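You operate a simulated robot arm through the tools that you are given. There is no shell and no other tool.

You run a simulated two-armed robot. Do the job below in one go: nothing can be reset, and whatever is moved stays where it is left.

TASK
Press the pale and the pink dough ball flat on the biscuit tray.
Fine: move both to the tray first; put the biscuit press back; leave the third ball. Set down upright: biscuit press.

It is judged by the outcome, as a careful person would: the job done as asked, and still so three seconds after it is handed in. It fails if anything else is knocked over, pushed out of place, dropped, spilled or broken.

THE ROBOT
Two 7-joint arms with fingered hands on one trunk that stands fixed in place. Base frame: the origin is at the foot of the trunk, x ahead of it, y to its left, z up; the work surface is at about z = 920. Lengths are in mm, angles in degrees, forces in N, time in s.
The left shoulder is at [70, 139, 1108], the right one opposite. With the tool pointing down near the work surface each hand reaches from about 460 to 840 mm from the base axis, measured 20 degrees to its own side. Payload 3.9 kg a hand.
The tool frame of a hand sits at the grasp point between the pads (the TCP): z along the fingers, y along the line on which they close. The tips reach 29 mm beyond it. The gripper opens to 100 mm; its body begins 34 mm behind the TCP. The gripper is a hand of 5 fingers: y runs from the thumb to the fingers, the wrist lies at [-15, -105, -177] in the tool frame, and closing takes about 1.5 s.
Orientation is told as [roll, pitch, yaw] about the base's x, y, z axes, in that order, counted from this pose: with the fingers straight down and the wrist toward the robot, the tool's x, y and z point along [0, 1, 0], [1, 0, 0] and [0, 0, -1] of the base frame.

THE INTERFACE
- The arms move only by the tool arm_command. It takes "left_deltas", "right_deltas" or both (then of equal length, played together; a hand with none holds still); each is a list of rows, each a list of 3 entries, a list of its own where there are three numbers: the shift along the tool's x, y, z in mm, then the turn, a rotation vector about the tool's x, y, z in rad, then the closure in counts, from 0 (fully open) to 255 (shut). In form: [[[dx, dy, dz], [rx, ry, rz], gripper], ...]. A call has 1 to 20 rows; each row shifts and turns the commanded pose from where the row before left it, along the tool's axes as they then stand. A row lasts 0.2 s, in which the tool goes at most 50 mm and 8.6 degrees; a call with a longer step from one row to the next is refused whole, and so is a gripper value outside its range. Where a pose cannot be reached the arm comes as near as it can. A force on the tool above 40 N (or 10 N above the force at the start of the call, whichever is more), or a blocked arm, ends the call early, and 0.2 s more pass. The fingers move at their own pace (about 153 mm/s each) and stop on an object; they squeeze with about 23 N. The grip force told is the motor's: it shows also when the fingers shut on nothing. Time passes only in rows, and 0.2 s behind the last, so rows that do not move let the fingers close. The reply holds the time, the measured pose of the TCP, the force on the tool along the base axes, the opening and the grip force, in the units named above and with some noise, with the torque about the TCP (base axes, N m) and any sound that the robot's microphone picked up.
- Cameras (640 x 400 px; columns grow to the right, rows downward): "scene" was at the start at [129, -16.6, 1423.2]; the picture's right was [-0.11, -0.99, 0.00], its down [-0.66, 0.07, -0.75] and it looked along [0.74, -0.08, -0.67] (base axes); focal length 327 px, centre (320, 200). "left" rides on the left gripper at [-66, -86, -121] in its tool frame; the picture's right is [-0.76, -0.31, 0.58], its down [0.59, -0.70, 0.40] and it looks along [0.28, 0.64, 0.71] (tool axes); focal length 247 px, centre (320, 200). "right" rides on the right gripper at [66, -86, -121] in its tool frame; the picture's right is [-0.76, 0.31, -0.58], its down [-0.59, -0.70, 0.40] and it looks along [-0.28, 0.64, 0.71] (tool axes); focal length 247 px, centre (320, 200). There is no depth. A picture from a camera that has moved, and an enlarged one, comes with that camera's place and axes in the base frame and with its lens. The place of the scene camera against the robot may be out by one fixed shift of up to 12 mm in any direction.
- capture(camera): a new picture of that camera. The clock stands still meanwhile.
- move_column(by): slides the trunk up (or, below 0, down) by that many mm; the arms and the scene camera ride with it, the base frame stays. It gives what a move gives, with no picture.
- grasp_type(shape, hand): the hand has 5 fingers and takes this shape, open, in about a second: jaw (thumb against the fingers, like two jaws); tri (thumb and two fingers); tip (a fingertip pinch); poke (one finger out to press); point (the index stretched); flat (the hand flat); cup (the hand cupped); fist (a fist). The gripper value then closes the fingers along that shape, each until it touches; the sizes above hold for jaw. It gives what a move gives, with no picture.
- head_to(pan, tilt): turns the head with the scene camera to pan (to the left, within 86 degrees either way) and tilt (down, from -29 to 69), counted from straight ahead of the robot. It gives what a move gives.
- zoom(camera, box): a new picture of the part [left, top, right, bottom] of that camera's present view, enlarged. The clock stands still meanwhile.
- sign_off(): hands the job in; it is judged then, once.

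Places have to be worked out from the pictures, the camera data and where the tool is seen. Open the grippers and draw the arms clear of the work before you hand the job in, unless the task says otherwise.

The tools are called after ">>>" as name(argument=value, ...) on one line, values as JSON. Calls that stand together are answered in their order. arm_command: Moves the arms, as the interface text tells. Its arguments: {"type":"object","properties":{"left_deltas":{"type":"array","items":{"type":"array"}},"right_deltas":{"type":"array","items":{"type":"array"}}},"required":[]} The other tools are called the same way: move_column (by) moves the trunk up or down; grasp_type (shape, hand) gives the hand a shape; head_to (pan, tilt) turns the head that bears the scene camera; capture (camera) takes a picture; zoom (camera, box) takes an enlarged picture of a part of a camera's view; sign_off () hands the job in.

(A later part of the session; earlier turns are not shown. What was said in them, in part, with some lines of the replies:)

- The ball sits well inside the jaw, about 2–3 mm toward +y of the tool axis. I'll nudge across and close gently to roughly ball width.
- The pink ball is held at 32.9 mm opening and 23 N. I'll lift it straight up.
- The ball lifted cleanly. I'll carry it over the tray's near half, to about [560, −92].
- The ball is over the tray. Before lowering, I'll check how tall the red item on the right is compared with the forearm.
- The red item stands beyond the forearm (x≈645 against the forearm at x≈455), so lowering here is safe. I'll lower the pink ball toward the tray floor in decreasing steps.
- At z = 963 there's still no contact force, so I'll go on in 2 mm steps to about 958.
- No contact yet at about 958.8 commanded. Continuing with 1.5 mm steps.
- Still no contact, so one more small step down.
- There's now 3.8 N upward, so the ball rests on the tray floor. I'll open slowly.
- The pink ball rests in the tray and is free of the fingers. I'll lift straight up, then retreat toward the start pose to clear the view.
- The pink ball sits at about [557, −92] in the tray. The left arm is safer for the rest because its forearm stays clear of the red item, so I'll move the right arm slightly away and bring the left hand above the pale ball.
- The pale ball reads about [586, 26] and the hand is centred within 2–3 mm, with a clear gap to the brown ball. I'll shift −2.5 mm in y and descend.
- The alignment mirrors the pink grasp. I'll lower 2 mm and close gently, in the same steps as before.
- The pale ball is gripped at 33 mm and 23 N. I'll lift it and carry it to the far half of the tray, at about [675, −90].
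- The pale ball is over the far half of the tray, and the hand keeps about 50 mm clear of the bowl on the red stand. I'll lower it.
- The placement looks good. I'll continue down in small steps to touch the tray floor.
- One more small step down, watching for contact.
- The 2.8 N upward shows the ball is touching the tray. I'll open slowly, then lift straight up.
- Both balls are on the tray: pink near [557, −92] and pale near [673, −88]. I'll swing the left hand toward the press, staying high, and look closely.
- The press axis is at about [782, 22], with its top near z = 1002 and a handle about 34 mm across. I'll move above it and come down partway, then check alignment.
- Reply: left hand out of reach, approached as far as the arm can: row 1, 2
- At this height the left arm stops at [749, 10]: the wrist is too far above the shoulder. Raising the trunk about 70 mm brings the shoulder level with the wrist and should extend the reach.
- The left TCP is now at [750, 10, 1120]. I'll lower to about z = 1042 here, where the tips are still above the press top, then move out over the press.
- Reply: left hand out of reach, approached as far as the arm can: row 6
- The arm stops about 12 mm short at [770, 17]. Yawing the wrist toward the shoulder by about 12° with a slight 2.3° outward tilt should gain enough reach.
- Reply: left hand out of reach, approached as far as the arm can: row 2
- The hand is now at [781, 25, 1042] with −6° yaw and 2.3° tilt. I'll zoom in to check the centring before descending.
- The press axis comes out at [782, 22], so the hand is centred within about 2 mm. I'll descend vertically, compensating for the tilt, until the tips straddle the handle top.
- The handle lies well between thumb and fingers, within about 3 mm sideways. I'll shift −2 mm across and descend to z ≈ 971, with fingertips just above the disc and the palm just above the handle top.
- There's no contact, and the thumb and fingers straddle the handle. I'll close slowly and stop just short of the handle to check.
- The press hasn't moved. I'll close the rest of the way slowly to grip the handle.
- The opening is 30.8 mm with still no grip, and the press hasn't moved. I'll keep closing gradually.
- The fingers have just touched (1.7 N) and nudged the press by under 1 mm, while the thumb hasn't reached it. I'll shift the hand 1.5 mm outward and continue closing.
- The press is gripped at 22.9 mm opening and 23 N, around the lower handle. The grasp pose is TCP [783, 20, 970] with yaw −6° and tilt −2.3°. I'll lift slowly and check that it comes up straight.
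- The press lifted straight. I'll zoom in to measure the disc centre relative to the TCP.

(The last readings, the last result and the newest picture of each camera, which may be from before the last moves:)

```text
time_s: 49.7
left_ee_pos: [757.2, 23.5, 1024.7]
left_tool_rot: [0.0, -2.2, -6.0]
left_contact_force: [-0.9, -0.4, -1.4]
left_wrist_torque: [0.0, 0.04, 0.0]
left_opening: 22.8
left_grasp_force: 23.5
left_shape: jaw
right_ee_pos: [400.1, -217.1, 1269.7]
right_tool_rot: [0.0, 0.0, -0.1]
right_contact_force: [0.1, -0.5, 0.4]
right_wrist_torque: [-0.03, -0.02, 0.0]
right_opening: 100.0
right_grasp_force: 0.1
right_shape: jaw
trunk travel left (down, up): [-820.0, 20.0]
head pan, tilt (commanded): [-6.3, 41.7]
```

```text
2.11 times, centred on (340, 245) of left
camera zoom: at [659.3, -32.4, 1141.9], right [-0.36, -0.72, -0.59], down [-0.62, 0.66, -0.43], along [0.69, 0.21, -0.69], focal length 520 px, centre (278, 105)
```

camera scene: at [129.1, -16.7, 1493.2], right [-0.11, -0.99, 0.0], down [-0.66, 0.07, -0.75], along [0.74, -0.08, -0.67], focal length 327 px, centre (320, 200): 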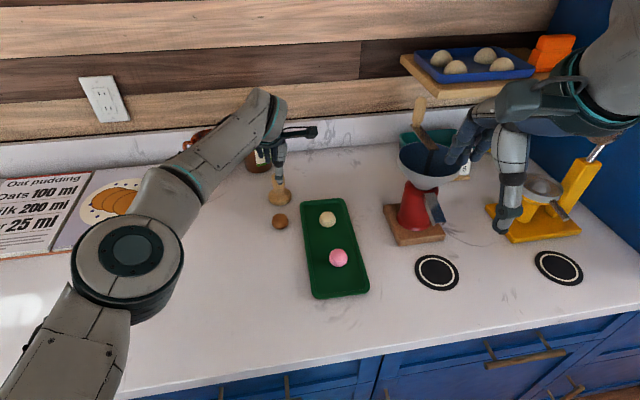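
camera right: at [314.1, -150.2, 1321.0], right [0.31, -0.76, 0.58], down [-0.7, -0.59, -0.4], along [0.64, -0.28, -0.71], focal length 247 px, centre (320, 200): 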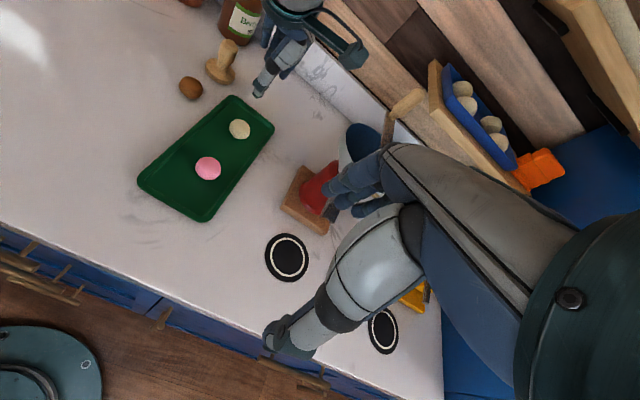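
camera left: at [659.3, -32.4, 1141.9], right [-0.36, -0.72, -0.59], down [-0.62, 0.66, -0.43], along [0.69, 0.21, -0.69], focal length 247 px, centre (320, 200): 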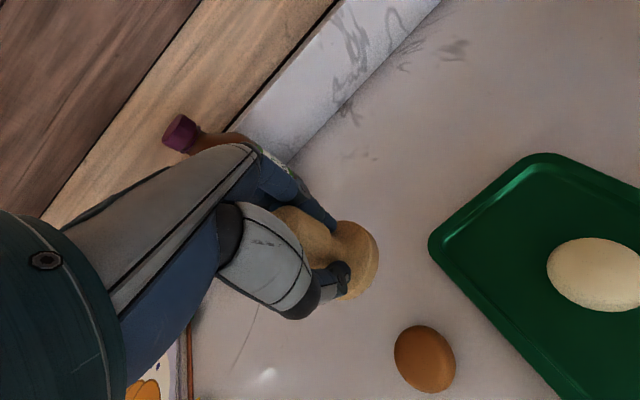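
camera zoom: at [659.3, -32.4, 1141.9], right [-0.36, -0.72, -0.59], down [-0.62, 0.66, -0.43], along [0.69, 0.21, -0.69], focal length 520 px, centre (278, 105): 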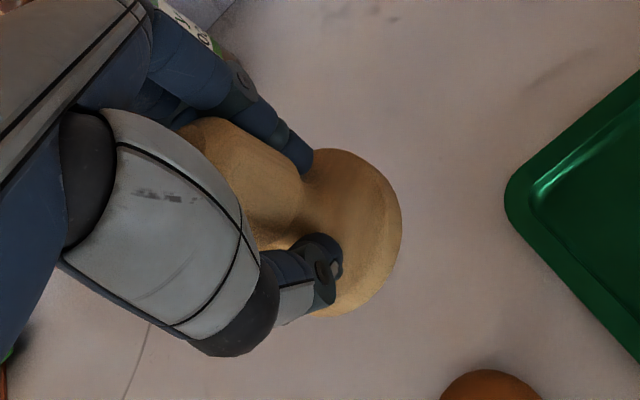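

The press sits in the hand unchanged, with the disc centre about [−1, +4] mm from the TCP. I'll carry it over to above the pale ball, staying clear of it.

>>> arm_command(left_deltas=[[[0, 0, -15], [0, 0, 0], 206], [[-20, -11.5, -1], [0, 0, 0], 206], [[-21, -12, -1], [0, 0, 0], 206], [[-21, -12, 0], [0, 0, 0], 206], [[-21, -12, 0], [0, 0, 0], 206], [[-21, -12, 0], [0, 0, 0], 206], [[-18.7, -12, 0], [0, 0, 0], 206], [[0, 0, 0], [0, 0, 0], 206]])

>>> capture(camera="left")

>>> zoom(camera="scene", box=[260, 130, 400, 300])

>>> zoom(camera="right", box=[130, 60, 330, 240])

```text
time_s: 51.5
left_ee_pos: [673.0, -90.1, 1038.0]
left_tool_rot: [-0.1, -2.3, -6.0]
left_contact_force: [0.8, 1.2, -2.0]
left_wrist_torque: [-0.03, -0.05, 0.03]
left_opening: 22.9
left_grasp_force: 22.8
left_shape: jaw
right_ee_pos: [401.3, -216.5, 1270.1]
right_tool_rot: [0.0, 0.0, 0.0]
right_contact_force: [0.1, 0.2, 0.0]
right_wrist_torque: [-0.02, -0.03, 0.01]
right_opening: 99.7
right_grasp_force: 0.1
right_shape: jaw
trunk travel left (down, up): [-820.0, 20.0]
head pan, tilt (commanded): [-6.3, 41.7]
```

```text
taken
camera left: at [574.1, -147.0, 1155.9], right [-0.36, -0.72, -0.59], down [-0.62, 0.66, -0.43], along [0.7, 0.21, -0.69], focal length 247 px, centre (320, 200)
```

left: 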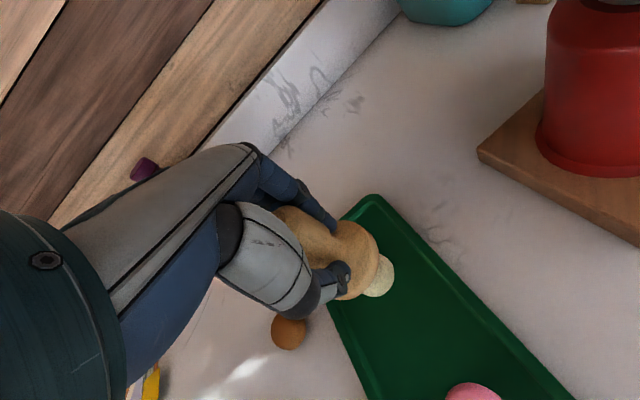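

```text
2.35 times, centred on (330, 215) of scene
camera zoom: at [129.5, -16.2, 1493.2], right [-0.11, -0.99, 0.0], down [-0.66, 0.07, -0.75], along [0.74, -0.08, -0.67], focal length 769 px, centre (296, 165)
```

zoom: 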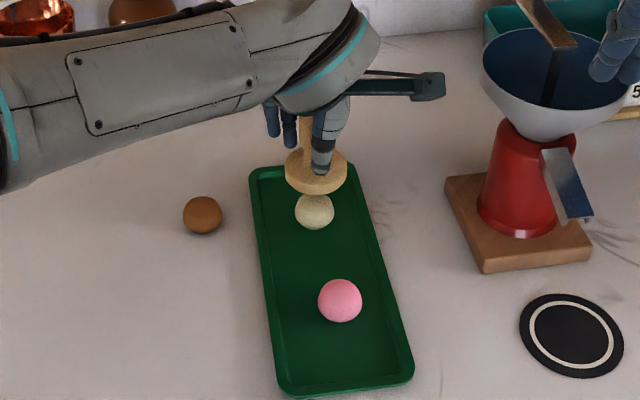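

```text
2.22 times, centred on (230, 150) of right
camera zoom: at [314.3, -149.9, 1391.0], right [0.31, -0.76, 0.58], down [-0.7, -0.59, -0.4], along [0.64, -0.28, -0.71], focal length 549 px, centre (520, 311)
```

zoom: 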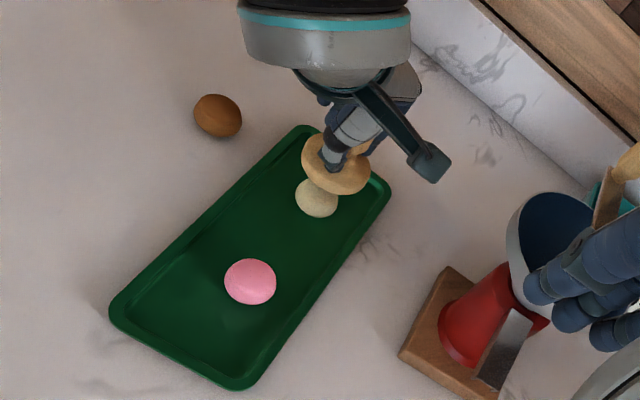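

In both views the disc is directly above the pale ball, within about 1 mm. I'll lower to just above contact, then press gradually.

>>> arm_command(left_deltas=[[[0, -0.4, 10], [0, 0, 0], 206], [[0, -0.3, 8], [0, 0, 0], 206], [[0, -0.2, 4], [0, 0, 0], 206], [[0, -0.1, 3], [0, 0, 0], 206], [[0, -0.1, 3], [0, 0, 0], 206], [[0, 0, 0], [0, 0, 0], 206]])

>>> zoom(camera="right", box=[190, 90, 310, 200])

```text
time_s: 52.9
left_ee_pos: [673.2, -91.0, 1010.4]
left_tool_rot: [0.0, -2.3, -6.1]
left_contact_force: [-0.3, 0.7, -1.3]
left_wrist_torque: [0.0, -0.01, -0.01]
left_opening: 22.9
left_grasp_force: 22.1
left_shape: jaw
right_ee_pos: [400.8, -215.6, 1269.2]
right_tool_rot: [0.0, 0.0, -0.1]
right_contact_force: [-0.5, -0.8, 1.1]
right_wrist_torque: [0.0, 0.06, 0.0]
right_opening: 99.7
right_grasp_force: 0.0
right_shape: jaw
trunk travel left (down, up): [-820.0, 20.0]
head pan, tilt (commanded): [-6.3, 41.7]
```

```text
3.64 times, centred on (250, 145) of right
camera zoom: at [313.9, -150.4, 1391.1], right [0.31, -0.76, 0.58], down [-0.7, -0.59, -0.4], along [0.64, -0.28, -0.71], focal length 898 px, centre (574, 400)
```

zoom: 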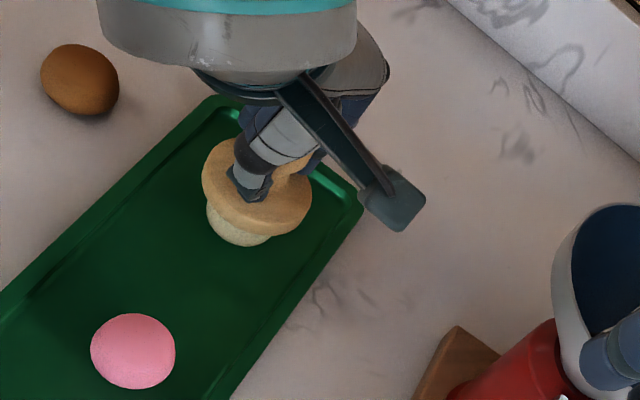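

The disc is at or just above the ball top with almost no force. I'll press down in 2 mm steps and watch the force.

>>> arm_command(left_deltas=[[[0, -0.1, 2], [0, 0, 0], 206], [[0, -0.1, 2], [0, 0, 0], 206], [[0, -0.1, 2], [0, 0, 0], 206], [[0, -0.1, 2], [0, 0, 0], 206], [[0, 0, 0], [0, 0, 0], 206]])

>>> zoom(camera="right", box=[190, 90, 310, 200])

```text
time_s: 54.1
left_ee_pos: [671.9, -91.1, 1003.1]
left_tool_rot: [0.0, -2.5, -6.0]
left_contact_force: [0.4, 0.0, 5.2]
left_wrist_torque: [0.01, -0.02, 0.04]
left_opening: 23.0
left_grasp_force: 22.7
left_shape: jaw
right_ee_pos: [399.0, -216.7, 1270.4]
right_tool_rot: [0.1, 0.1, 0.0]
right_contact_force: [-0.5, 1.0, -0.4]
right_wrist_torque: [0.01, 0.0, 0.01]
right_opening: 99.8
right_grasp_force: 0.2
right_shape: jaw
trunk travel left (down, up): [-820.0, 20.0]
head pan, tilt (commanded): [-6.3, 41.7]
```

```text
3.64 times, centred on (250, 145) of right
camera zoom: at [313.2, -150.3, 1391.4], right [0.31, -0.76, 0.58], down [-0.7, -0.59, -0.4], along [0.64, -0.28, -0.71], focal length 898 px, centre (574, 400)
```

zoom: 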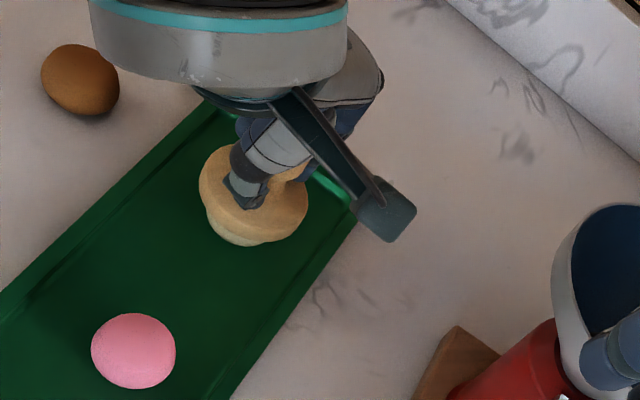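

The ball is compressing at about 5 N. I'll continue pressing in 2 mm steps.

>>> arm_command(left_deltas=[[[0, -0.1, 2], [0, 0, 0], 206], [[0, -0.1, 2], [0, 0, 0], 206], [[0, -0.1, 2], [0, 0, 0], 206], [[0, -0.1, 2], [0, 0, 0], 206], [[0, 0, 0], [0, 0, 0], 206]])

>>> zoom(camera="right", box=[190, 90, 310, 200])

>>> zoom(camera="left", box=[240, 150, 440, 340])

```text
time_s: 55.3
left_ee_pos: [672.3, -90.5, 994.8]
left_tool_rot: [0.0, -2.3, -6.0]
left_contact_force: [0.0, 0.5, -0.5]
left_wrist_torque: [-0.02, -0.01, -0.03]
left_opening: 23.3
left_grasp_force: 22.9
left_shape: jaw
right_ee_pos: [399.9, -216.0, 1269.2]
right_tool_rot: [0.0, 0.0, 0.0]
right_contact_force: [0.4, -0.1, -0.3]
right_wrist_torque: [-0.02, -0.03, 0.01]
right_opening: 99.9
right_grasp_force: 0.0
right_shape: jaw
trunk travel left (down, up): [-820.0, 20.0]
head pan, tilt (commanded): [-6.3, 41.7]
```

```text
3.64 times, centred on (250, 145) of right
camera zoom: at [313.9, -150.3, 1391.1], right [0.31, -0.76, 0.58], down [-0.7, -0.59, -0.4], along [0.64, -0.28, -0.71], focal length 898 px, centre (574, 400)
```

zoom: 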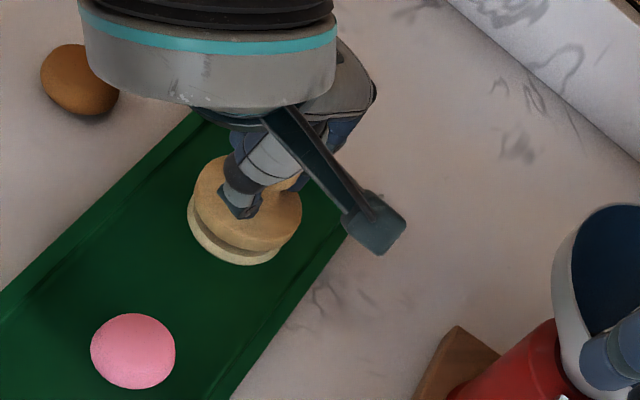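

```text
2.11 times, centred on (340, 245) of left
camera zoom: at [574.2, -147.1, 1111.6], right [-0.36, -0.72, -0.59], down [-0.62, 0.66, -0.43], along [0.7, 0.21, -0.69], focal length 520 px, centre (278, 105)
```

zoom: 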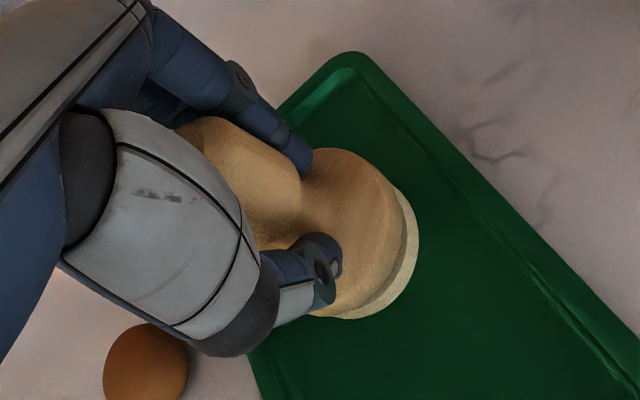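

The force fell to zero, and the pale dough is now a flat disc spread under the press. I'll lift to inspect it.

>>> arm_command(left_deltas=[[[0, 0.2, -5], [0, 0, 0], 206], [[0, 0.4, -10], [0, 0, 0], 206], [[0, 0.6, -15], [0, 0, 0], 206], [[0, 0.6, -15], [0, 0, 0], 206], [[0, 0, 0], [0, 0, 0], 206]])

>>> zoom(camera="right", box=[160, 90, 320, 230])

>>> zoom(camera="scene", box=[260, 150, 400, 300])

>>> zoom(camera="left", box=[240, 150, 520, 400])

```text
time_s: 56.5
left_ee_pos: [673.0, -90.7, 1040.5]
left_tool_rot: [-0.1, -2.4, -6.0]
left_contact_force: [-0.6, 0.1, -0.7]
left_wrist_torque: [0.02, -0.01, -0.02]
left_opening: 23.1
left_grasp_force: 23.1
left_shape: jaw
right_ee_pos: [399.9, -217.5, 1269.6]
right_tool_rot: [0.0, 0.0, 0.0]
right_contact_force: [-0.3, 0.3, -0.4]
right_wrist_torque: [0.04, -0.01, 0.01]
right_opening: 99.7
right_grasp_force: 0.0
right_shape: jaw
trunk travel left (down, up): [-820.0, 20.0]
head pan, tilt (commanded): [-6.3, 41.7]
```

```text
2.86 times, centred on (240, 160) of right
camera zoom: at [314.2, -150.3, 1391.0], right [0.31, -0.76, 0.58], down [-0.7, -0.59, -0.4], along [0.64, -0.28, -0.71], focal length 706 px, centre (549, 314)
```

zoom: 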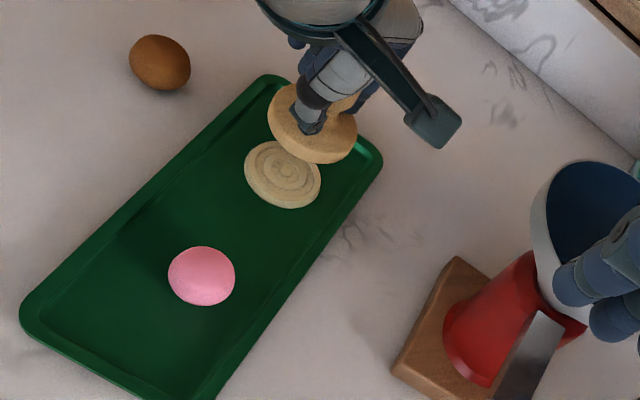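

```text
2.67 times, centred on (330, 225) of scene
camera zoom: at [129.4, -16.6, 1493.2], right [-0.11, -0.99, 0.0], down [-0.66, 0.07, -0.75], along [0.74, -0.08, -0.67], focal length 872 px, centre (293, 133)
```

zoom: 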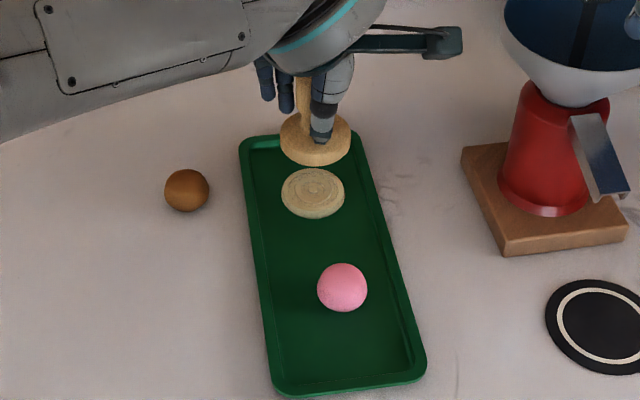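

```text
1.60 times, centred on (380, 275) of left
camera zoom: at [573.9, -147.3, 1157.4], right [-0.36, -0.72, -0.59], down [-0.62, 0.66, -0.43], along [0.7, 0.21, -0.69], focal length 395 px, centre (224, 80)
```

zoom: 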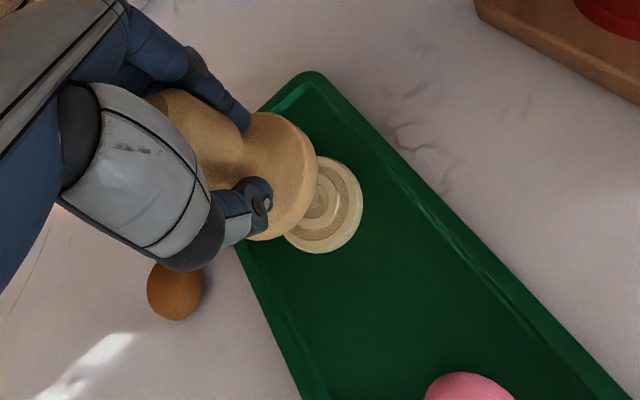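

The pale ball is now a neatly stamped flat biscuit. I'll move the press over the pink ball at TCP ≈ [557, −98], using the same relative alignment.

>>> arm_command(left_deltas=[[[-3.3, -19.1, -0.8], [0, 0, 0], 206], [[-3.3, -19.1, -0.8], [0, 0, 0], 206], [[-3.3, -19.1, -0.8], [0, 0, 0], 206], [[-3.3, -19.1, -0.8], [0, 0, 0], 206], [[-3.3, -19.1, -0.8], [0, 0, 0], 206], [[-3.1, -19.1, -0.8], [0, 0, 0], 206], [[0, 0, 0], [0, 0, 0], 206]])

>>> zoom(camera="right", box=[130, 90, 330, 240])

>>> zoom(camera="scene", box=[260, 150, 400, 300])

>>> zoom(camera="left", box=[240, 150, 520, 400])

```text
time_s: 58.1
left_ee_pos: [555.9, -98.9, 1039.1]
left_tool_rot: [0.1, -2.3, -6.0]
left_contact_force: [0.3, 0.8, -0.3]
left_wrist_torque: [0.01, 0.01, -0.02]
left_opening: 23.2
left_grasp_force: 23.2
left_shape: jaw
right_ee_pos: [400.1, -216.8, 1269.0]
right_tool_rot: [0.1, 0.0, -0.1]
right_contact_force: [1.1, 0.3, 0.4]
right_wrist_torque: [-0.04, -0.02, -0.02]
right_opening: 99.6
right_grasp_force: 0.0
right_shape: jaw
trunk travel left (down, up): [-820.0, 20.0]
head pan, tilt (commanded): [-6.3, 41.7]
```

```text
2.67 times, centred on (230, 165) of right
camera zoom: at [314.4, -150.3, 1391.0], right [0.31, -0.76, 0.58], down [-0.7, -0.59, -0.4], along [0.64, -0.28, -0.71], focal length 659 px, centre (560, 293)
```

zoom: 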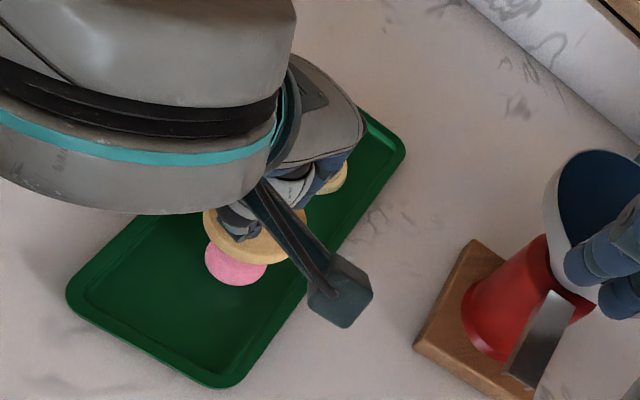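

```text
2.67 times, centred on (330, 225) of scene
camera zoom: at [129.6, -16.6, 1493.2], right [-0.11, -0.99, 0.0], down [-0.66, 0.07, -0.75], along [0.74, -0.08, -0.67], focal length 872 px, centre (293, 133)
```

zoom: 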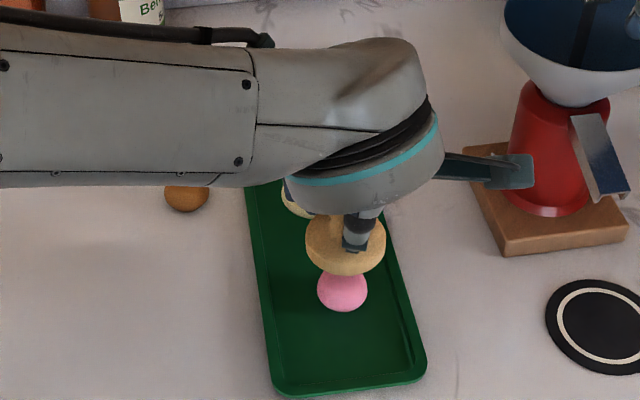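

```text
1.60 times, centred on (380, 275) of left
camera zoom: at [457.9, -154.9, 1157.1], right [-0.36, -0.72, -0.59], down [-0.62, 0.66, -0.43], along [0.7, 0.21, -0.69], focal length 395 px, centre (224, 80)
```

zoom: 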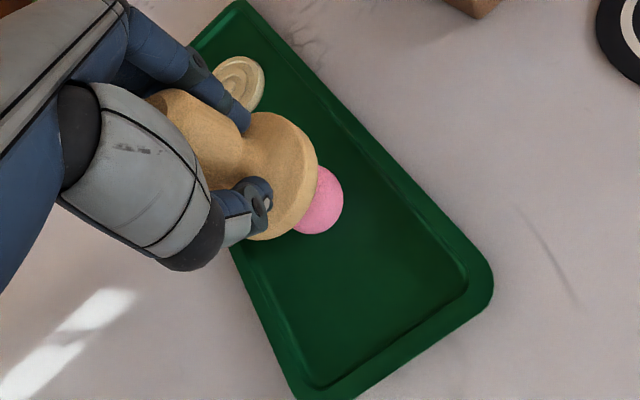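

The disc is right above the pink ball in the scene view too. I'll lower to near contact, then press as before.

>>> arm_command(left_deltas=[[[0, -0.4, 10], [0, 0, 0], 206], [[0, -0.3, 8], [0, 0, 0], 206], [[0, -0.2, 4], [0, 0, 0], 206], [[0, -0.1, 3], [0, 0, 0], 206], [[0, -0.1, 3], [0, 0, 0], 206], [[0, 0, 0], [0, 0, 0], 206]])

>>> zoom(camera="scene", box=[280, 180, 400, 300])

```text
time_s: 59.5
left_ee_pos: [555.3, -98.7, 1012.4]
left_tool_rot: [0.0, -2.3, -6.0]
left_contact_force: [0.5, 0.1, -1.3]
left_wrist_torque: [0.01, -0.02, 0.01]
left_opening: 23.1
left_grasp_force: 22.8
left_shape: jaw
right_ee_pos: [400.2, -216.4, 1269.8]
right_tool_rot: [-0.1, 0.1, 0.0]
right_contact_force: [0.2, 0.1, 0.3]
right_wrist_torque: [0.0, 0.0, 0.04]
right_opening: 99.6
right_grasp_force: 0.0
right_shape: jaw
trunk travel left (down, up): [-820.0, 20.0]
head pan, tilt (commanded): [-6.3, 41.7]
```

```text
3.33 times, centred on (340, 240) of scene
camera zoom: at [129.1, -16.6, 1493.2], right [-0.11, -0.99, 0.0], down [-0.66, 0.07, -0.75], along [0.74, -0.08, -0.67], focal length 1090 px, centre (253, 67)
```

zoom: 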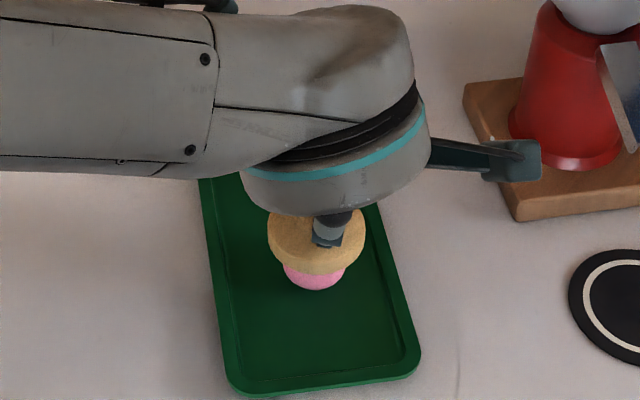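

The disc is centred just above the pink ball. I'll press down in 2 mm steps, the same travel as for the pale one.

>>> arm_command(left_deltas=[[[0, -0.1, 2], [0, 0, 0], 206], [[0, -0.1, 2], [0, 0, 0], 206], [[0, -0.1, 2], [0, 0, 0], 206], [[0, -0.1, 2], [0, 0, 0], 206], [[0, -0.1, 2], [0, 0, 0], 206], [[0, -0.1, 2], [0, 0, 0], 206], [[0, -0.1, 2], [0, 0, 0], 206], [[0, -0.1, 2], [0, 0, 0], 206], [[0, 0, 0], [0, 0, 0], 206]])

>>> zoom(camera="scene", box=[280, 180, 400, 300])

>>> zoom(camera="left", box=[240, 150, 440, 340])

```text
time_s: 61.5
left_ee_pos: [556.4, -97.8, 996.3]
left_tool_rot: [0.0, -2.3, -6.0]
left_contact_force: [2.1, -0.8, -1.5]
left_wrist_torque: [0.03, 0.02, 0.0]
left_opening: 23.3
left_grasp_force: 23.1
left_shape: jaw
right_ee_pos: [401.6, -216.9, 1268.9]
right_tool_rot: [-0.1, 0.0, 0.0]
right_contact_force: [0.2, -0.5, -0.4]
right_wrist_torque: [0.01, -0.02, -0.02]
right_opening: 99.6
right_grasp_force: 0.0
right_shape: jaw
trunk travel left (down, up): [-820.0, 20.0]
head pan, tilt (commanded): [-6.3, 41.7]
```

```text
3.33 times, centred on (340, 240) of scene
camera zoom: at [129.6, -16.7, 1493.1], right [-0.11, -0.99, 0.0], down [-0.66, 0.07, -0.75], along [0.74, -0.08, -0.67], focal length 1090 px, centre (253, 67)
```

zoom: 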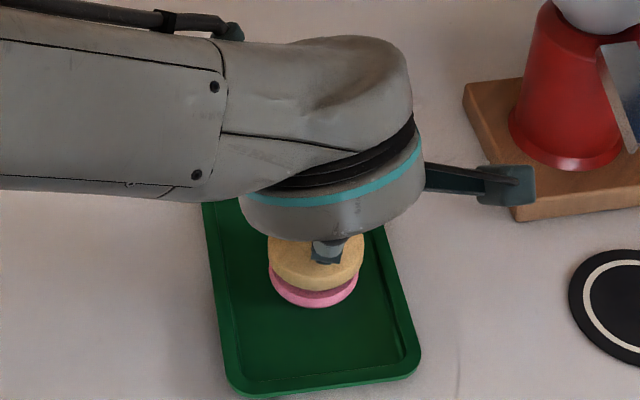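

```text
2.11 times, centred on (340, 245) of left
camera zoom: at [458.3, -155.0, 1112.9], right [-0.36, -0.72, -0.59], down [-0.62, 0.66, -0.43], along [0.7, 0.21, -0.69], focal length 520 px, centre (278, 105)
```

zoom: 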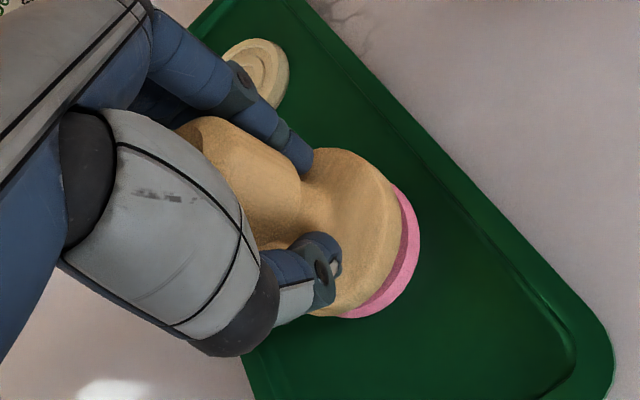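

The pink ball is flattened too, and the press hasn't slipped in the hand. I'll lift straight up and check the biscuit.

>>> arm_command(left_deltas=[[[0, 0.2, -5], [0, 0, 0], 206], [[0, 0.4, -10], [0, 0, 0], 206], [[0, 0.6, -15], [0, 0, 0], 206], [[0, 0.6, -15], [0, 0, 0], 206], [[3.3, 19.1, 0.8], [0, 0, 0], 206], [[3.3, 19.1, 0.8], [0, 0, 0], 206], [[3.3, 19.1, 0.8], [0, 0, 0], 206], [[3.3, 19.1, 0.8], [0, 0, 0], 206], [[3.3, 19.1, 0.8], [0, 0, 0], 206], [[3.1, 19.1, 0.8], [0, 0, 0], 206], [[0, 0, 0], [0, 0, 0], 206]])

>>> zoom(camera="scene", box=[250, 150, 410, 310])

>>> zoom(camera="left", box=[240, 150, 440, 340])

```text
time_s: 63.9
left_ee_pos: [670.8, -90.8, 1040.7]
left_tool_rot: [0.0, -2.3, -6.0]
left_contact_force: [-0.3, 0.2, -1.1]
left_wrist_torque: [0.02, -0.01, 0.0]
left_opening: 23.4
left_grasp_force: 22.9
left_shape: jaw
right_ee_pos: [399.9, -217.2, 1270.2]
right_tool_rot: [0.0, 0.0, 0.0]
right_contact_force: [0.8, 0.3, -0.1]
right_wrist_torque: [0.0, -0.01, -0.01]
right_opening: 99.8
right_grasp_force: 0.0
right_shape: jaw
trunk travel left (down, up): [-820.0, 20.0]
head pan, tilt (commanded): [-6.3, 41.7]
```

```text
2.50 times, centred on (330, 230) of scene
camera zoom: at [128.8, -16.6, 1493.2], right [-0.11, -0.99, 0.0], down [-0.66, 0.07, -0.75], along [0.74, -0.08, -0.67], focal length 817 px, centre (295, 125)
```

zoom: 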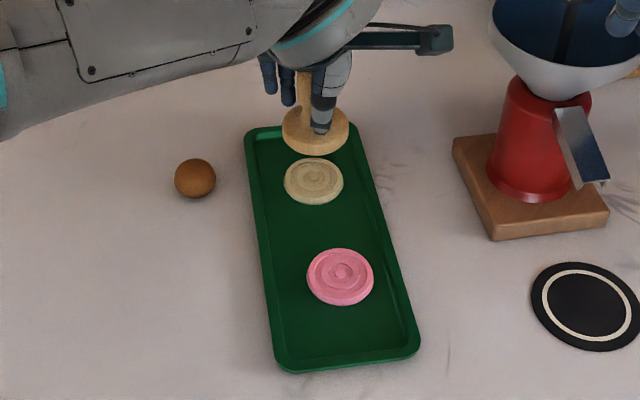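

```text
2.11 times, centred on (340, 245) of left
camera zoom: at [573.2, -147.1, 1158.1], right [-0.36, -0.72, -0.59], down [-0.62, 0.66, -0.43], along [0.7, 0.21, -0.69], focal length 520 px, centre (278, 105)
```

zoom: 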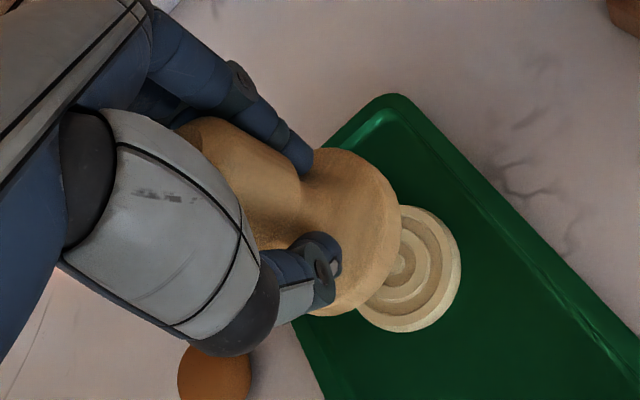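

Both biscuits are flat, stamped and well inside the tray. The press may have slid up about 1–2 mm in the grip, which is harmless. I'll carry it back along the reverse path to above its original spot.

>>> arm_command(left_deltas=[[[18.7, 12, 0], [0, 0, 0], 206], [[21, 12, 0], [0, 0, 0], 206], [[21, 12, 0], [0, 0, 0], 206], [[21, 12, 0], [0, 0, 0], 206], [[21, 12, 2], [0, 0, 0], 206], [[20, 11.5, 2], [0, 0, 0], 206], [[0, 0, 15], [0, 0, 0], 206], [[0, 0, 0], [0, 0, 0], 206]])

>>> capture(camera="left")

>>> zoom(camera="scene", box=[220, 110, 340, 220])

>>> zoom(camera="right", box=[140, 20, 300, 150])

```text
time_s: 65.7
left_ee_pos: [757.3, 25.4, 1025.8]
left_tool_rot: [0.0, -2.3, -6.0]
left_contact_force: [-0.4, -0.1, -0.6]
left_wrist_torque: [0.01, 0.0, -0.01]
left_opening: 23.2
left_grasp_force: 22.9
left_shape: jaw
right_ee_pos: [400.2, -216.8, 1269.7]
right_tool_rot: [0.0, 0.0, 0.0]
right_contact_force: [-0.5, 0.9, 0.4]
right_wrist_torque: [0.02, 0.03, 0.0]
right_opening: 100.1
right_grasp_force: 0.1
right_shape: jaw
trunk travel left (down, up): [-820.0, 20.0]
head pan, tilt (commanded): [-6.3, 41.7]
```

```text
taken
camera left: at [658.3, -32.2, 1141.9], right [-0.36, -0.72, -0.59], down [-0.62, 0.66, -0.43], along [0.7, 0.21, -0.69], focal length 247 px, centre (320, 200)
```

left: 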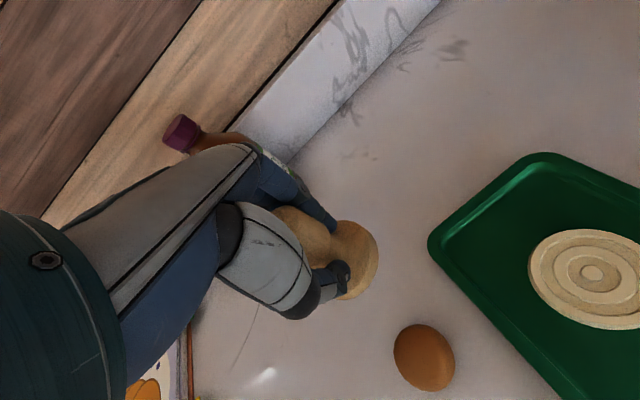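

```text
3.64 times, centred on (280, 165) of scene
camera zoom: at [128.9, -16.7, 1493.2], right [-0.11, -0.99, 0.0], down [-0.66, 0.07, -0.75], along [0.74, -0.08, -0.67], focal length 1189 px, centre (466, 327)
```

zoom: 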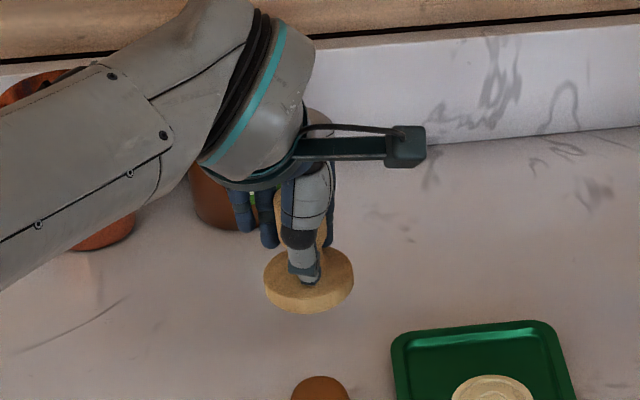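

```text
3.08 times, centred on (220, 85) of right
camera zoom: at [313.8, -150.4, 1391.1], right [0.31, -0.76, 0.58], down [-0.7, -0.59, -0.4], along [0.64, -0.28, -0.71], focal length 760 px, centre (628, 554)
```

zoom: 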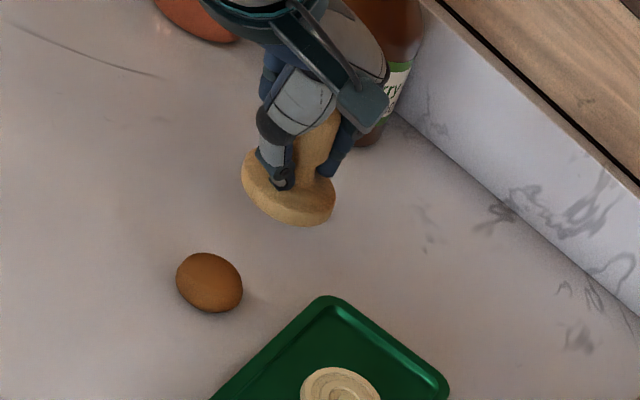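

The view matches the one just after the original lift. I'll reverse the lift path and stop about 8 mm above the counter.

>>> arm_command(left_deltas=[[[0, 8, 10], [0, 0, 0], 206], [[0, 8, 10], [0, 0, 0], 206], [[0, 6, 10], [0, 0, 0], 206], [[0, 3.2, 10], [0, 0, 0], 206], [[0, -0.3, 7], [0, 0, 0], 206], [[0, 0, 0], [0, 0, 0], 206]])

>>> zoom(camera="right", box=[160, 30, 290, 130])

>>> zoom(camera="scene", box=[230, 130, 330, 220])

```text
time_s: 67.1
left_ee_pos: [783.2, 21.1, 980.0]
left_tool_rot: [-0.1, -2.3, -5.9]
left_contact_force: [0.4, -0.6, -0.4]
left_wrist_torque: [0.0, 0.02, -0.04]
left_opening: 23.1
left_grasp_force: 22.8
left_shape: jaw
right_ee_pos: [400.6, -215.4, 1269.2]
right_tool_rot: [0.0, 0.0, 0.1]
right_contact_force: [-0.1, -0.3, 0.4]
right_wrist_torque: [0.01, -0.02, -0.02]
right_opening: 99.9
right_grasp_force: 0.1
right_shape: jaw
trunk travel left (down, up): [-820.0, 20.0]
head pan, tilt (commanded): [-6.3, 41.7]
```

```text
4.00 times, centred on (225, 80) of right
camera zoom: at [314.0, -150.4, 1391.1], right [0.31, -0.76, 0.58], down [-0.7, -0.59, -0.4], along [0.64, -0.28, -0.71], focal length 988 px, centre (700, 680)
```

zoom: 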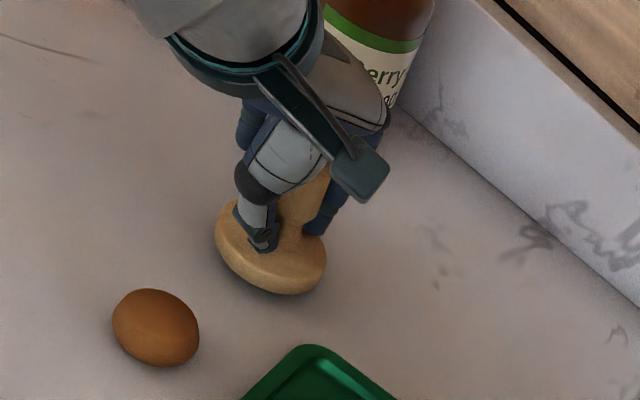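

```text
4.44 times, centred on (280, 175) of scene
camera zoom: at [129.2, -16.7, 1493.2], right [-0.11, -0.99, 0.0], down [-0.66, 0.07, -0.75], along [0.74, -0.08, -0.67], focal length 1453 px, centre (498, 311)
```

zoom: 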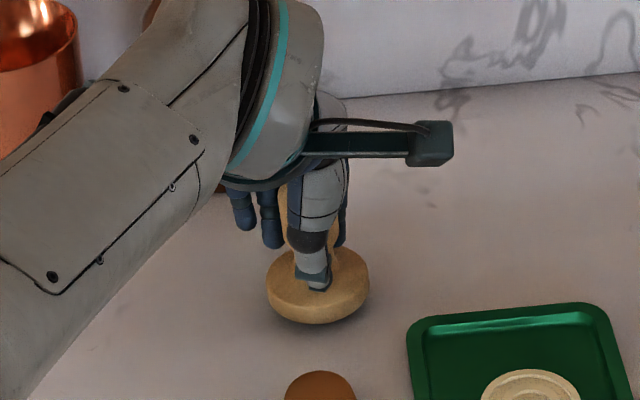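

The press is about 8 mm above its spot. I'll lower in small steps and watch for counter contact.

>>> arm_command(left_deltas=[[[0, -0.1, 3], [0, 0, 0], 206], [[0, -0.1, 2], [0, 0, 0], 206], [[0, 0, 1.5], [0, 0, 0], 206], [[0, 0, 0], [0, 0, 0], 206]])

```text
time_s: 68.1
left_ee_pos: [783.1, 21.9, 970.9]
left_tool_rot: [0.1, -2.2, -6.0]
left_contact_force: [-0.4, 0.3, -0.3]
left_wrist_torque: [0.01, 0.0, 0.01]
left_opening: 23.2
left_grasp_force: 22.4
left_shape: jaw
right_ee_pos: [400.0, -216.0, 1268.7]
right_tool_rot: [0.0, 0.0, -0.1]
right_contact_force: [0.0, 1.2, -0.3]
right_wrist_torque: [-0.03, 0.0, 0.0]
right_opening: 99.8
right_grasp_force: 0.1
right_shape: jaw
trunk travel left (down, up): [-820.0, 20.0]
head pan, tilt (commanded): [-6.3, 41.7]
```

No contact yet, so I'll continue in 1 mm steps.

>>> arm_command(left_deltas=[[[0, 0, 1], [0, 0, 0], 206], [[0, 0, 0], [0, 0, 0], 206], [[0, 0, 0.8], [0, 0, 0], 206], [[0, 0, 0], [0, 0, 0], 206]])

```text
time_s: 69.1
left_ee_pos: [781.9, 22.0, 972.3]
left_tool_rot: [0.0, -2.2, -6.0]
left_contact_force: [-0.1, -0.6, 0.0]
left_wrist_torque: [0.01, -0.03, -0.04]
left_opening: 23.3
left_grasp_force: 23.6
left_shape: jaw
right_ee_pos: [400.7, -215.8, 1271.2]
right_tool_rot: [-0.1, 0.0, 0.0]
right_contact_force: [-0.7, 0.2, 0.0]
right_wrist_torque: [0.01, -0.01, 0.0]
right_opening: 99.8
right_grasp_force: 0.0
right_shape: jaw
trunk travel left (down, up): [-820.0, 20.0]
head pan, tilt (commanded): [-6.3, 41.7]
```

Still no force, which fits the press having slid up slightly in the grip. I'll take two more 1 mm steps.

>>> arm_command(left_deltas=[[[0, 0, 1], [0, 0, 0], 206], [[0, 0, 0], [0, 0, 0], 206], [[0, 0, 0], [0, 0, 0], 206]])

>>> zoom(camera="scene", box=[230, 130, 330, 220])

```text
time_s: 69.9
left_ee_pos: [784.3, 21.6, 969.8]
left_tool_rot: [0.0, -2.3, -6.0]
left_contact_force: [0.5, -0.6, 0.5]
left_wrist_torque: [0.01, -0.09, 0.03]
left_opening: 23.3
left_grasp_force: 23.5
left_shape: jaw
right_ee_pos: [400.1, -216.5, 1270.0]
right_tool_rot: [0.0, -0.1, 0.0]
right_contact_force: [0.1, 0.5, 0.1]
right_wrist_torque: [0.0, 0.0, 0.02]
right_opening: 100.1
right_grasp_force: 0.1
right_shape: jaw
trunk travel left (down, up): [-820.0, 20.0]
head pan, tilt (commanded): [-6.3, 41.7]
```

```text
4.44 times, centred on (280, 175) of scene
camera zoom: at [128.6, -16.7, 1493.3], right [-0.11, -0.99, 0.0], down [-0.66, 0.07, -0.75], along [0.74, -0.08, -0.66], focal length 1453 px, centre (498, 311)
```

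zoom: 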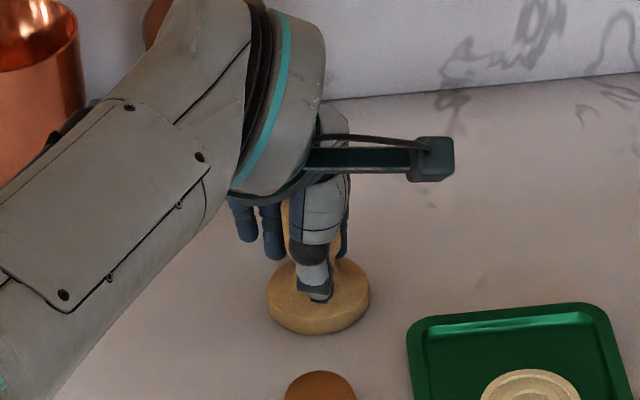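

The disc's lower edge is within a pixel of its original row, and a slight torque hints at first contact. One more 1 mm step.

>>> arm_command(left_deltas=[[[0, 0, 1], [0, 0, 0], 206], [[0, 0, 0], [0, 0, 0], 206], [[0, 0, 0], [0, 0, 0], 206]])

```text
time_s: 70.7
left_ee_pos: [783.3, 22.3, 969.1]
left_tool_rot: [0.0, -2.5, -6.1]
left_contact_force: [1.4, 0.4, 6.2]
left_wrist_torque: [-0.02, -0.11, 0.01]
left_opening: 23.3
left_grasp_force: 23.6
left_shape: jaw
right_ee_pos: [398.8, -217.3, 1269.9]
right_tool_rot: [0.0, 0.0, 0.0]
right_contact_force: [0.6, -0.3, 0.3]
right_wrist_torque: [-0.01, -0.02, -0.02]
right_opening: 99.8
right_grasp_force: 0.1
right_shape: jaw
trunk travel left (down, up): [-820.0, 20.0]
head pan, tilt (commanded): [-6.3, 41.7]
```

There's firm contact at 6 N. I'll open the hand slowly so the press stays put.

>>> arm_command(left_deltas=[[[0, 0, -0.5], [0, 0, 0], 202], [[0, 0, 0], [0, 0, 0], 198], [[0, 0, 0], [0, 0, 0], 195], [[0, 0, 0], [0, 0, 0], 192], [[0, 0, 0], [0, 0, 0], 188], [[0, 0, 0], [0, 0, 0], 182], [[0, 0, 0], [0, 0, 0], 174], [[0, 0, 0], [0, 0, 0], 164], [[0, 0, 0], [0, 0, 0], 150], [[0, 0, 0], [0, 0, 0], 130], [[0, 0, 0], [0, 0, 0], 110], [[0, 0, 0], [0, 0, 0], 90], [[0, 0, 0], [0, 0, 0], 90]])

>>> zoom(camera="scene", box=[230, 130, 330, 220])

>>> zoom(camera="left", box=[240, 150, 440, 340])

>>> zoom(camera="right", box=[160, 30, 290, 130])

```text
time_s: 73.5
left_ee_pos: [782.6, 21.1, 969.7]
left_tool_rot: [0.0, -2.3, -6.1]
left_contact_force: [-0.1, 0.4, -0.2]
left_wrist_torque: [0.0, -0.03, 0.02]
left_opening: 64.6
left_grasp_force: 0.1
left_shape: jaw
right_ee_pos: [400.3, -216.5, 1270.1]
right_tool_rot: [0.1, 0.1, 0.0]
right_contact_force: [-0.3, 0.8, 0.5]
right_wrist_torque: [0.0, 0.0, 0.0]
right_opening: 99.9
right_grasp_force: 0.0
right_shape: jaw
trunk travel left (down, up): [-820.0, 20.0]
head pan, tilt (commanded): [-6.3, 41.7]
```

```text
4.44 times, centred on (280, 175) of scene
camera zoom: at [129.0, -16.6, 1493.2], right [-0.11, -0.99, 0.0], down [-0.66, 0.07, -0.75], along [0.74, -0.08, -0.67], focal length 1453 px, centre (498, 311)
```

zoom: 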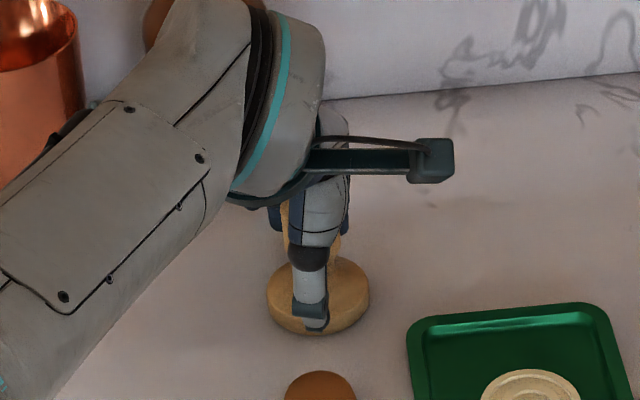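

```text
2.11 times, centred on (340, 245) of left
camera zoom: at [685.4, -35.2, 1086.4], right [-0.36, -0.72, -0.59], down [-0.62, 0.66, -0.43], along [0.7, 0.21, -0.69], focal length 520 px, centre (278, 105)
```

zoom: 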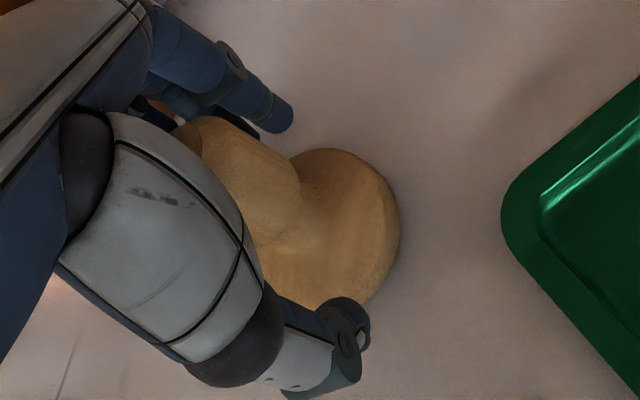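

```text
4.00 times, centred on (225, 80) of right
camera zoom: at [313.8, -150.3, 1391.1], right [0.31, -0.76, 0.58], down [-0.7, -0.59, -0.4], along [0.64, -0.28, -0.71], focal length 988 px, centre (700, 680)
```

zoom: 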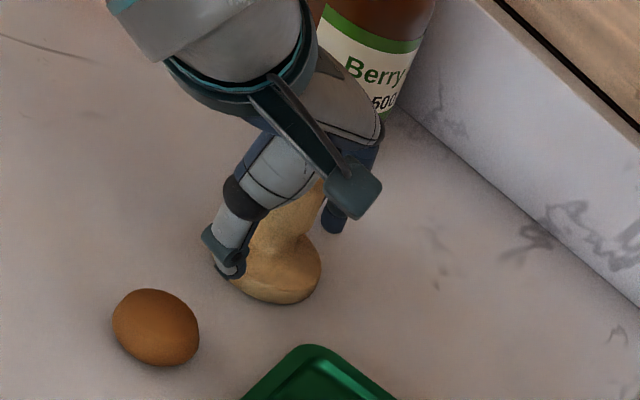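

The press stands upright on its original spot. I'll raise the hand straight up off the handle.

>>> arm_command(left_deltas=[[[0, 0.2, -5], [0, 0, 0], 90], [[0, 0.3, -8], [0, 0, 0], 90], [[0, 0.4, -10], [0, 0, 0], 90], [[0, 0.4, -10], [0, 0, 0], 90], [[0, 0.4, -10], [0, 0, 0], 90], [[0, 0.4, -10], [0, 0, 0], 90], [[0, 0.4, -10], [0, 0, 0], 90], [[0, 0.3, -8], [0, 0, 0], 90], [[0, 0, 0], [0, 0, 0], 90]])

>>> zoom(camera="left", box=[240, 150, 440, 340])

>>> zoom(camera="right", box=[160, 30, 290, 130])

```text
time_s: 75.5
left_ee_pos: [781.7, 20.9, 1039.5]
left_tool_rot: [0.1, -2.4, -6.0]
left_contact_force: [-0.3, -0.7, -0.9]
left_wrist_torque: [-0.02, 0.03, 0.02]
left_opening: 64.3
left_grasp_force: 0.0
left_shape: jaw
right_ee_pos: [401.0, -215.7, 1270.7]
right_tool_rot: [0.1, 0.0, 0.0]
right_contact_force: [-0.4, 0.8, 0.7]
right_wrist_torque: [0.01, -0.01, -0.02]
right_opening: 99.8
right_grasp_force: 0.0
right_shape: jaw
trunk travel left (down, up): [-820.0, 20.0]
head pan, tilt (commanded): [-6.3, 41.7]
```

```text
2.11 times, centred on (340, 245) of left
camera zoom: at [684.5, -35.7, 1157.0], right [-0.36, -0.72, -0.59], down [-0.62, 0.66, -0.43], along [0.7, 0.21, -0.69], focal length 520 px, centre (278, 105)
```

zoom: 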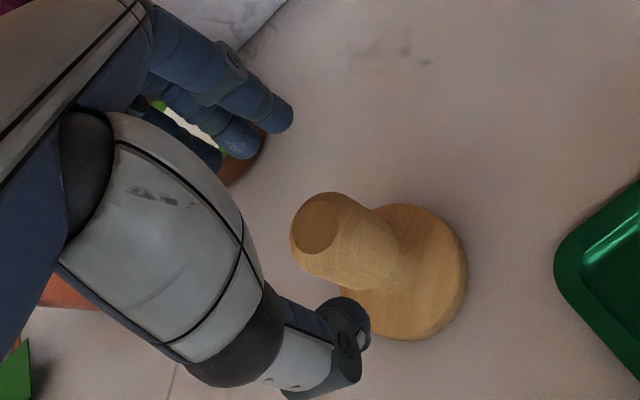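

```text
4.00 times, centred on (225, 80) of right
camera zoom: at [314.0, -150.3, 1391.1], right [0.31, -0.76, 0.58], down [-0.7, -0.59, -0.4], along [0.64, -0.28, -0.71], focal length 988 px, centre (700, 680)
```

zoom: 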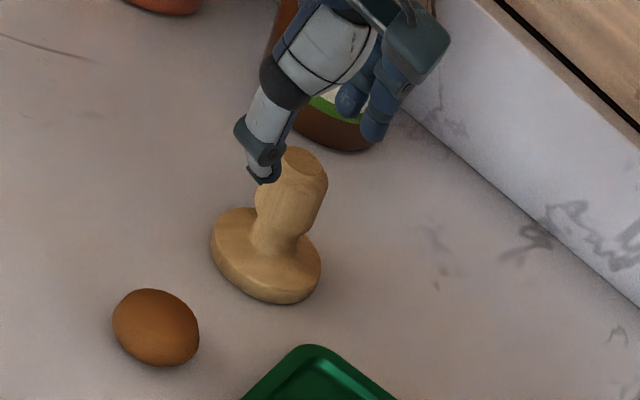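

The press is standing exactly where it was. I'll rise a bit more while easing back, then retreat the left arm to a clear pose.

>>> arm_command(left_deltas=[[[0, -2, -10], [0, 0, 0], 90], [[0, -3, -12], [0, 0, 0], 90], [[0, -4, -14], [0, 0, 0], 90], [[0, -8, -14], [0, 0, 0], 90], [[12, -37, -18], [0, 0, 0], 90], [[12, -37, -18], [0, 0, 0], 90], [[12, -37, -18], [0, 0, 0], 90], [[12, -37, -18], [0, 0, 0], 60], [[12, -37, -18], [0, 0, 0], 30], [[12, -37, -18], [0, 0, 0], 0], [[12, -37, -18], [0, 0, 0], 0], [[12, -30, -10], [0, 0, 0], 0], [[0, 0, 0], [0, 0, 0], 0]])

>>> capture(camera="scene")

>>> zoom(camera="scene", box=[230, 130, 390, 310])

>>> capture(camera="left")

>>> capture(camera="right")

```text
time_s: 78.3
left_ee_pos: [482.6, 148.8, 1212.6]
left_tool_rot: [-0.1, -2.3, -6.0]
left_contact_force: [0.0, 0.4, -0.6]
left_wrist_torque: [0.0, -0.02, -0.01]
left_opening: 100.0
left_grasp_force: 0.0
left_shape: jaw
right_ee_pos: [400.8, -217.6, 1271.0]
right_tool_rot: [-0.1, 0.1, 0.0]
right_contact_force: [0.4, -0.2, 0.2]
right_wrist_torque: [0.05, 0.02, 0.0]
right_opening: 99.8
right_grasp_force: 0.1
right_shape: jaw
trunk travel left (down, up): [-820.0, 20.0]
head pan, tilt (commanded): [-6.3, 41.7]
```

```text
taken
camera scene: at [130.0, -17.2, 1493.1], right [-0.11, -0.99, 0.0], down [-0.66, 0.07, -0.75], along [0.74, -0.08, -0.67], focal length 327 px, centre (320, 200)
```

scene: 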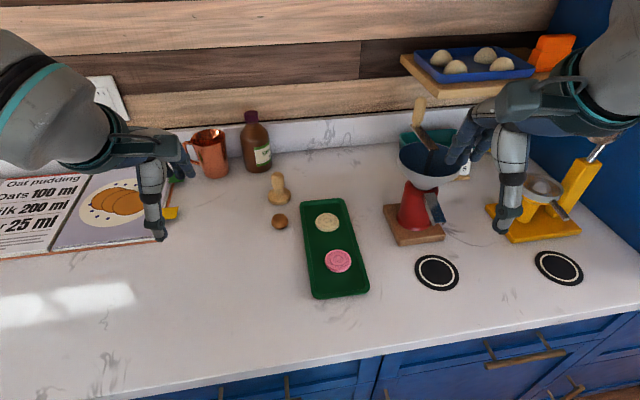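

```text
2.22 times, centred on (310, 220) of scene
camera zoom: at [130.0, -17.2, 1493.1], right [-0.11, -0.99, 0.0], down [-0.66, 0.07, -0.75], along [0.74, -0.08, -0.67], focal length 726 px, centre (342, 156)
```

zoom: 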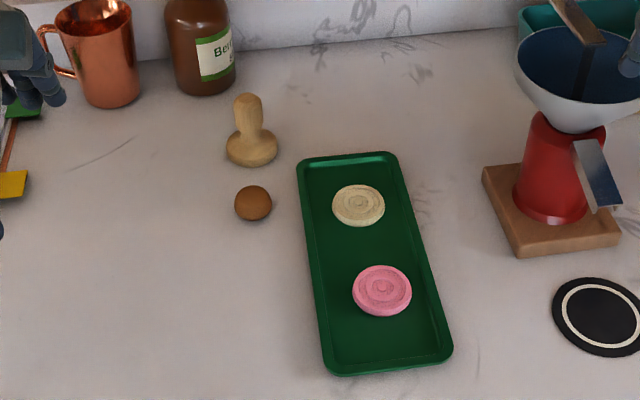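

```text
taken
camera left: at [384.4, 92.2, 1330.6], right [-0.36, -0.72, -0.59], down [-0.62, 0.66, -0.43], along [0.69, 0.21, -0.69], focal length 247 px, centre (320, 200)
```

left: 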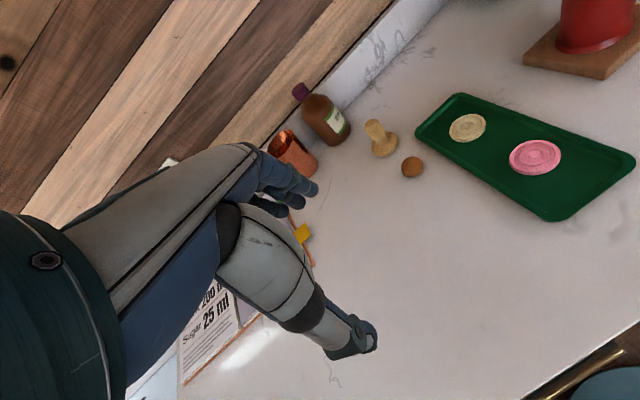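

```text
taken
camera right: at [314.8, -150.9, 1390.8], right [0.31, -0.76, 0.58], down [-0.7, -0.59, -0.4], along [0.64, -0.28, -0.71], focal length 247 px, centre (320, 200)
```

right: 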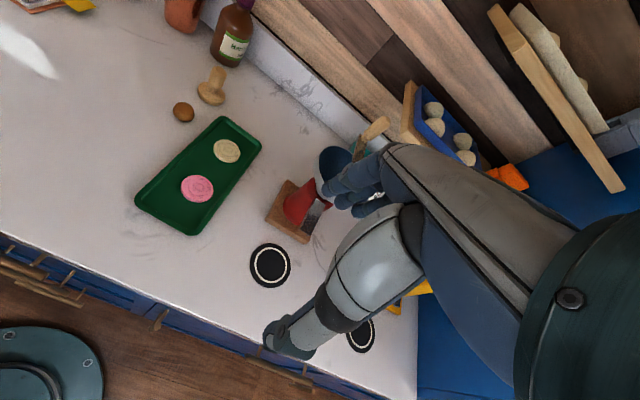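

Everything is as asked: both biscuits lie flat on the tray, the press is upright at its original spot, and the brown ball is untouched. Nothing else has moved, and both hands are open and clear, so I'm handing the job in.

>>> sign_off()

```text
The job is handed in.
```

The pale and pink dough balls are pressed flat on the biscuit tray, each stamped with the press's ring pattern. I moved both onto the tray before pressing them.

- **Biscuit press:** it's back upright on its original spot; the pictures before and after match closely.
- **Third ball:** the brown ball was left untouched.
- **Everything else:** nothing was knocked over or moved. Both hands are open and clear of the work.

To reach the press I raised the trunk 70 mm, and it's still at that height.
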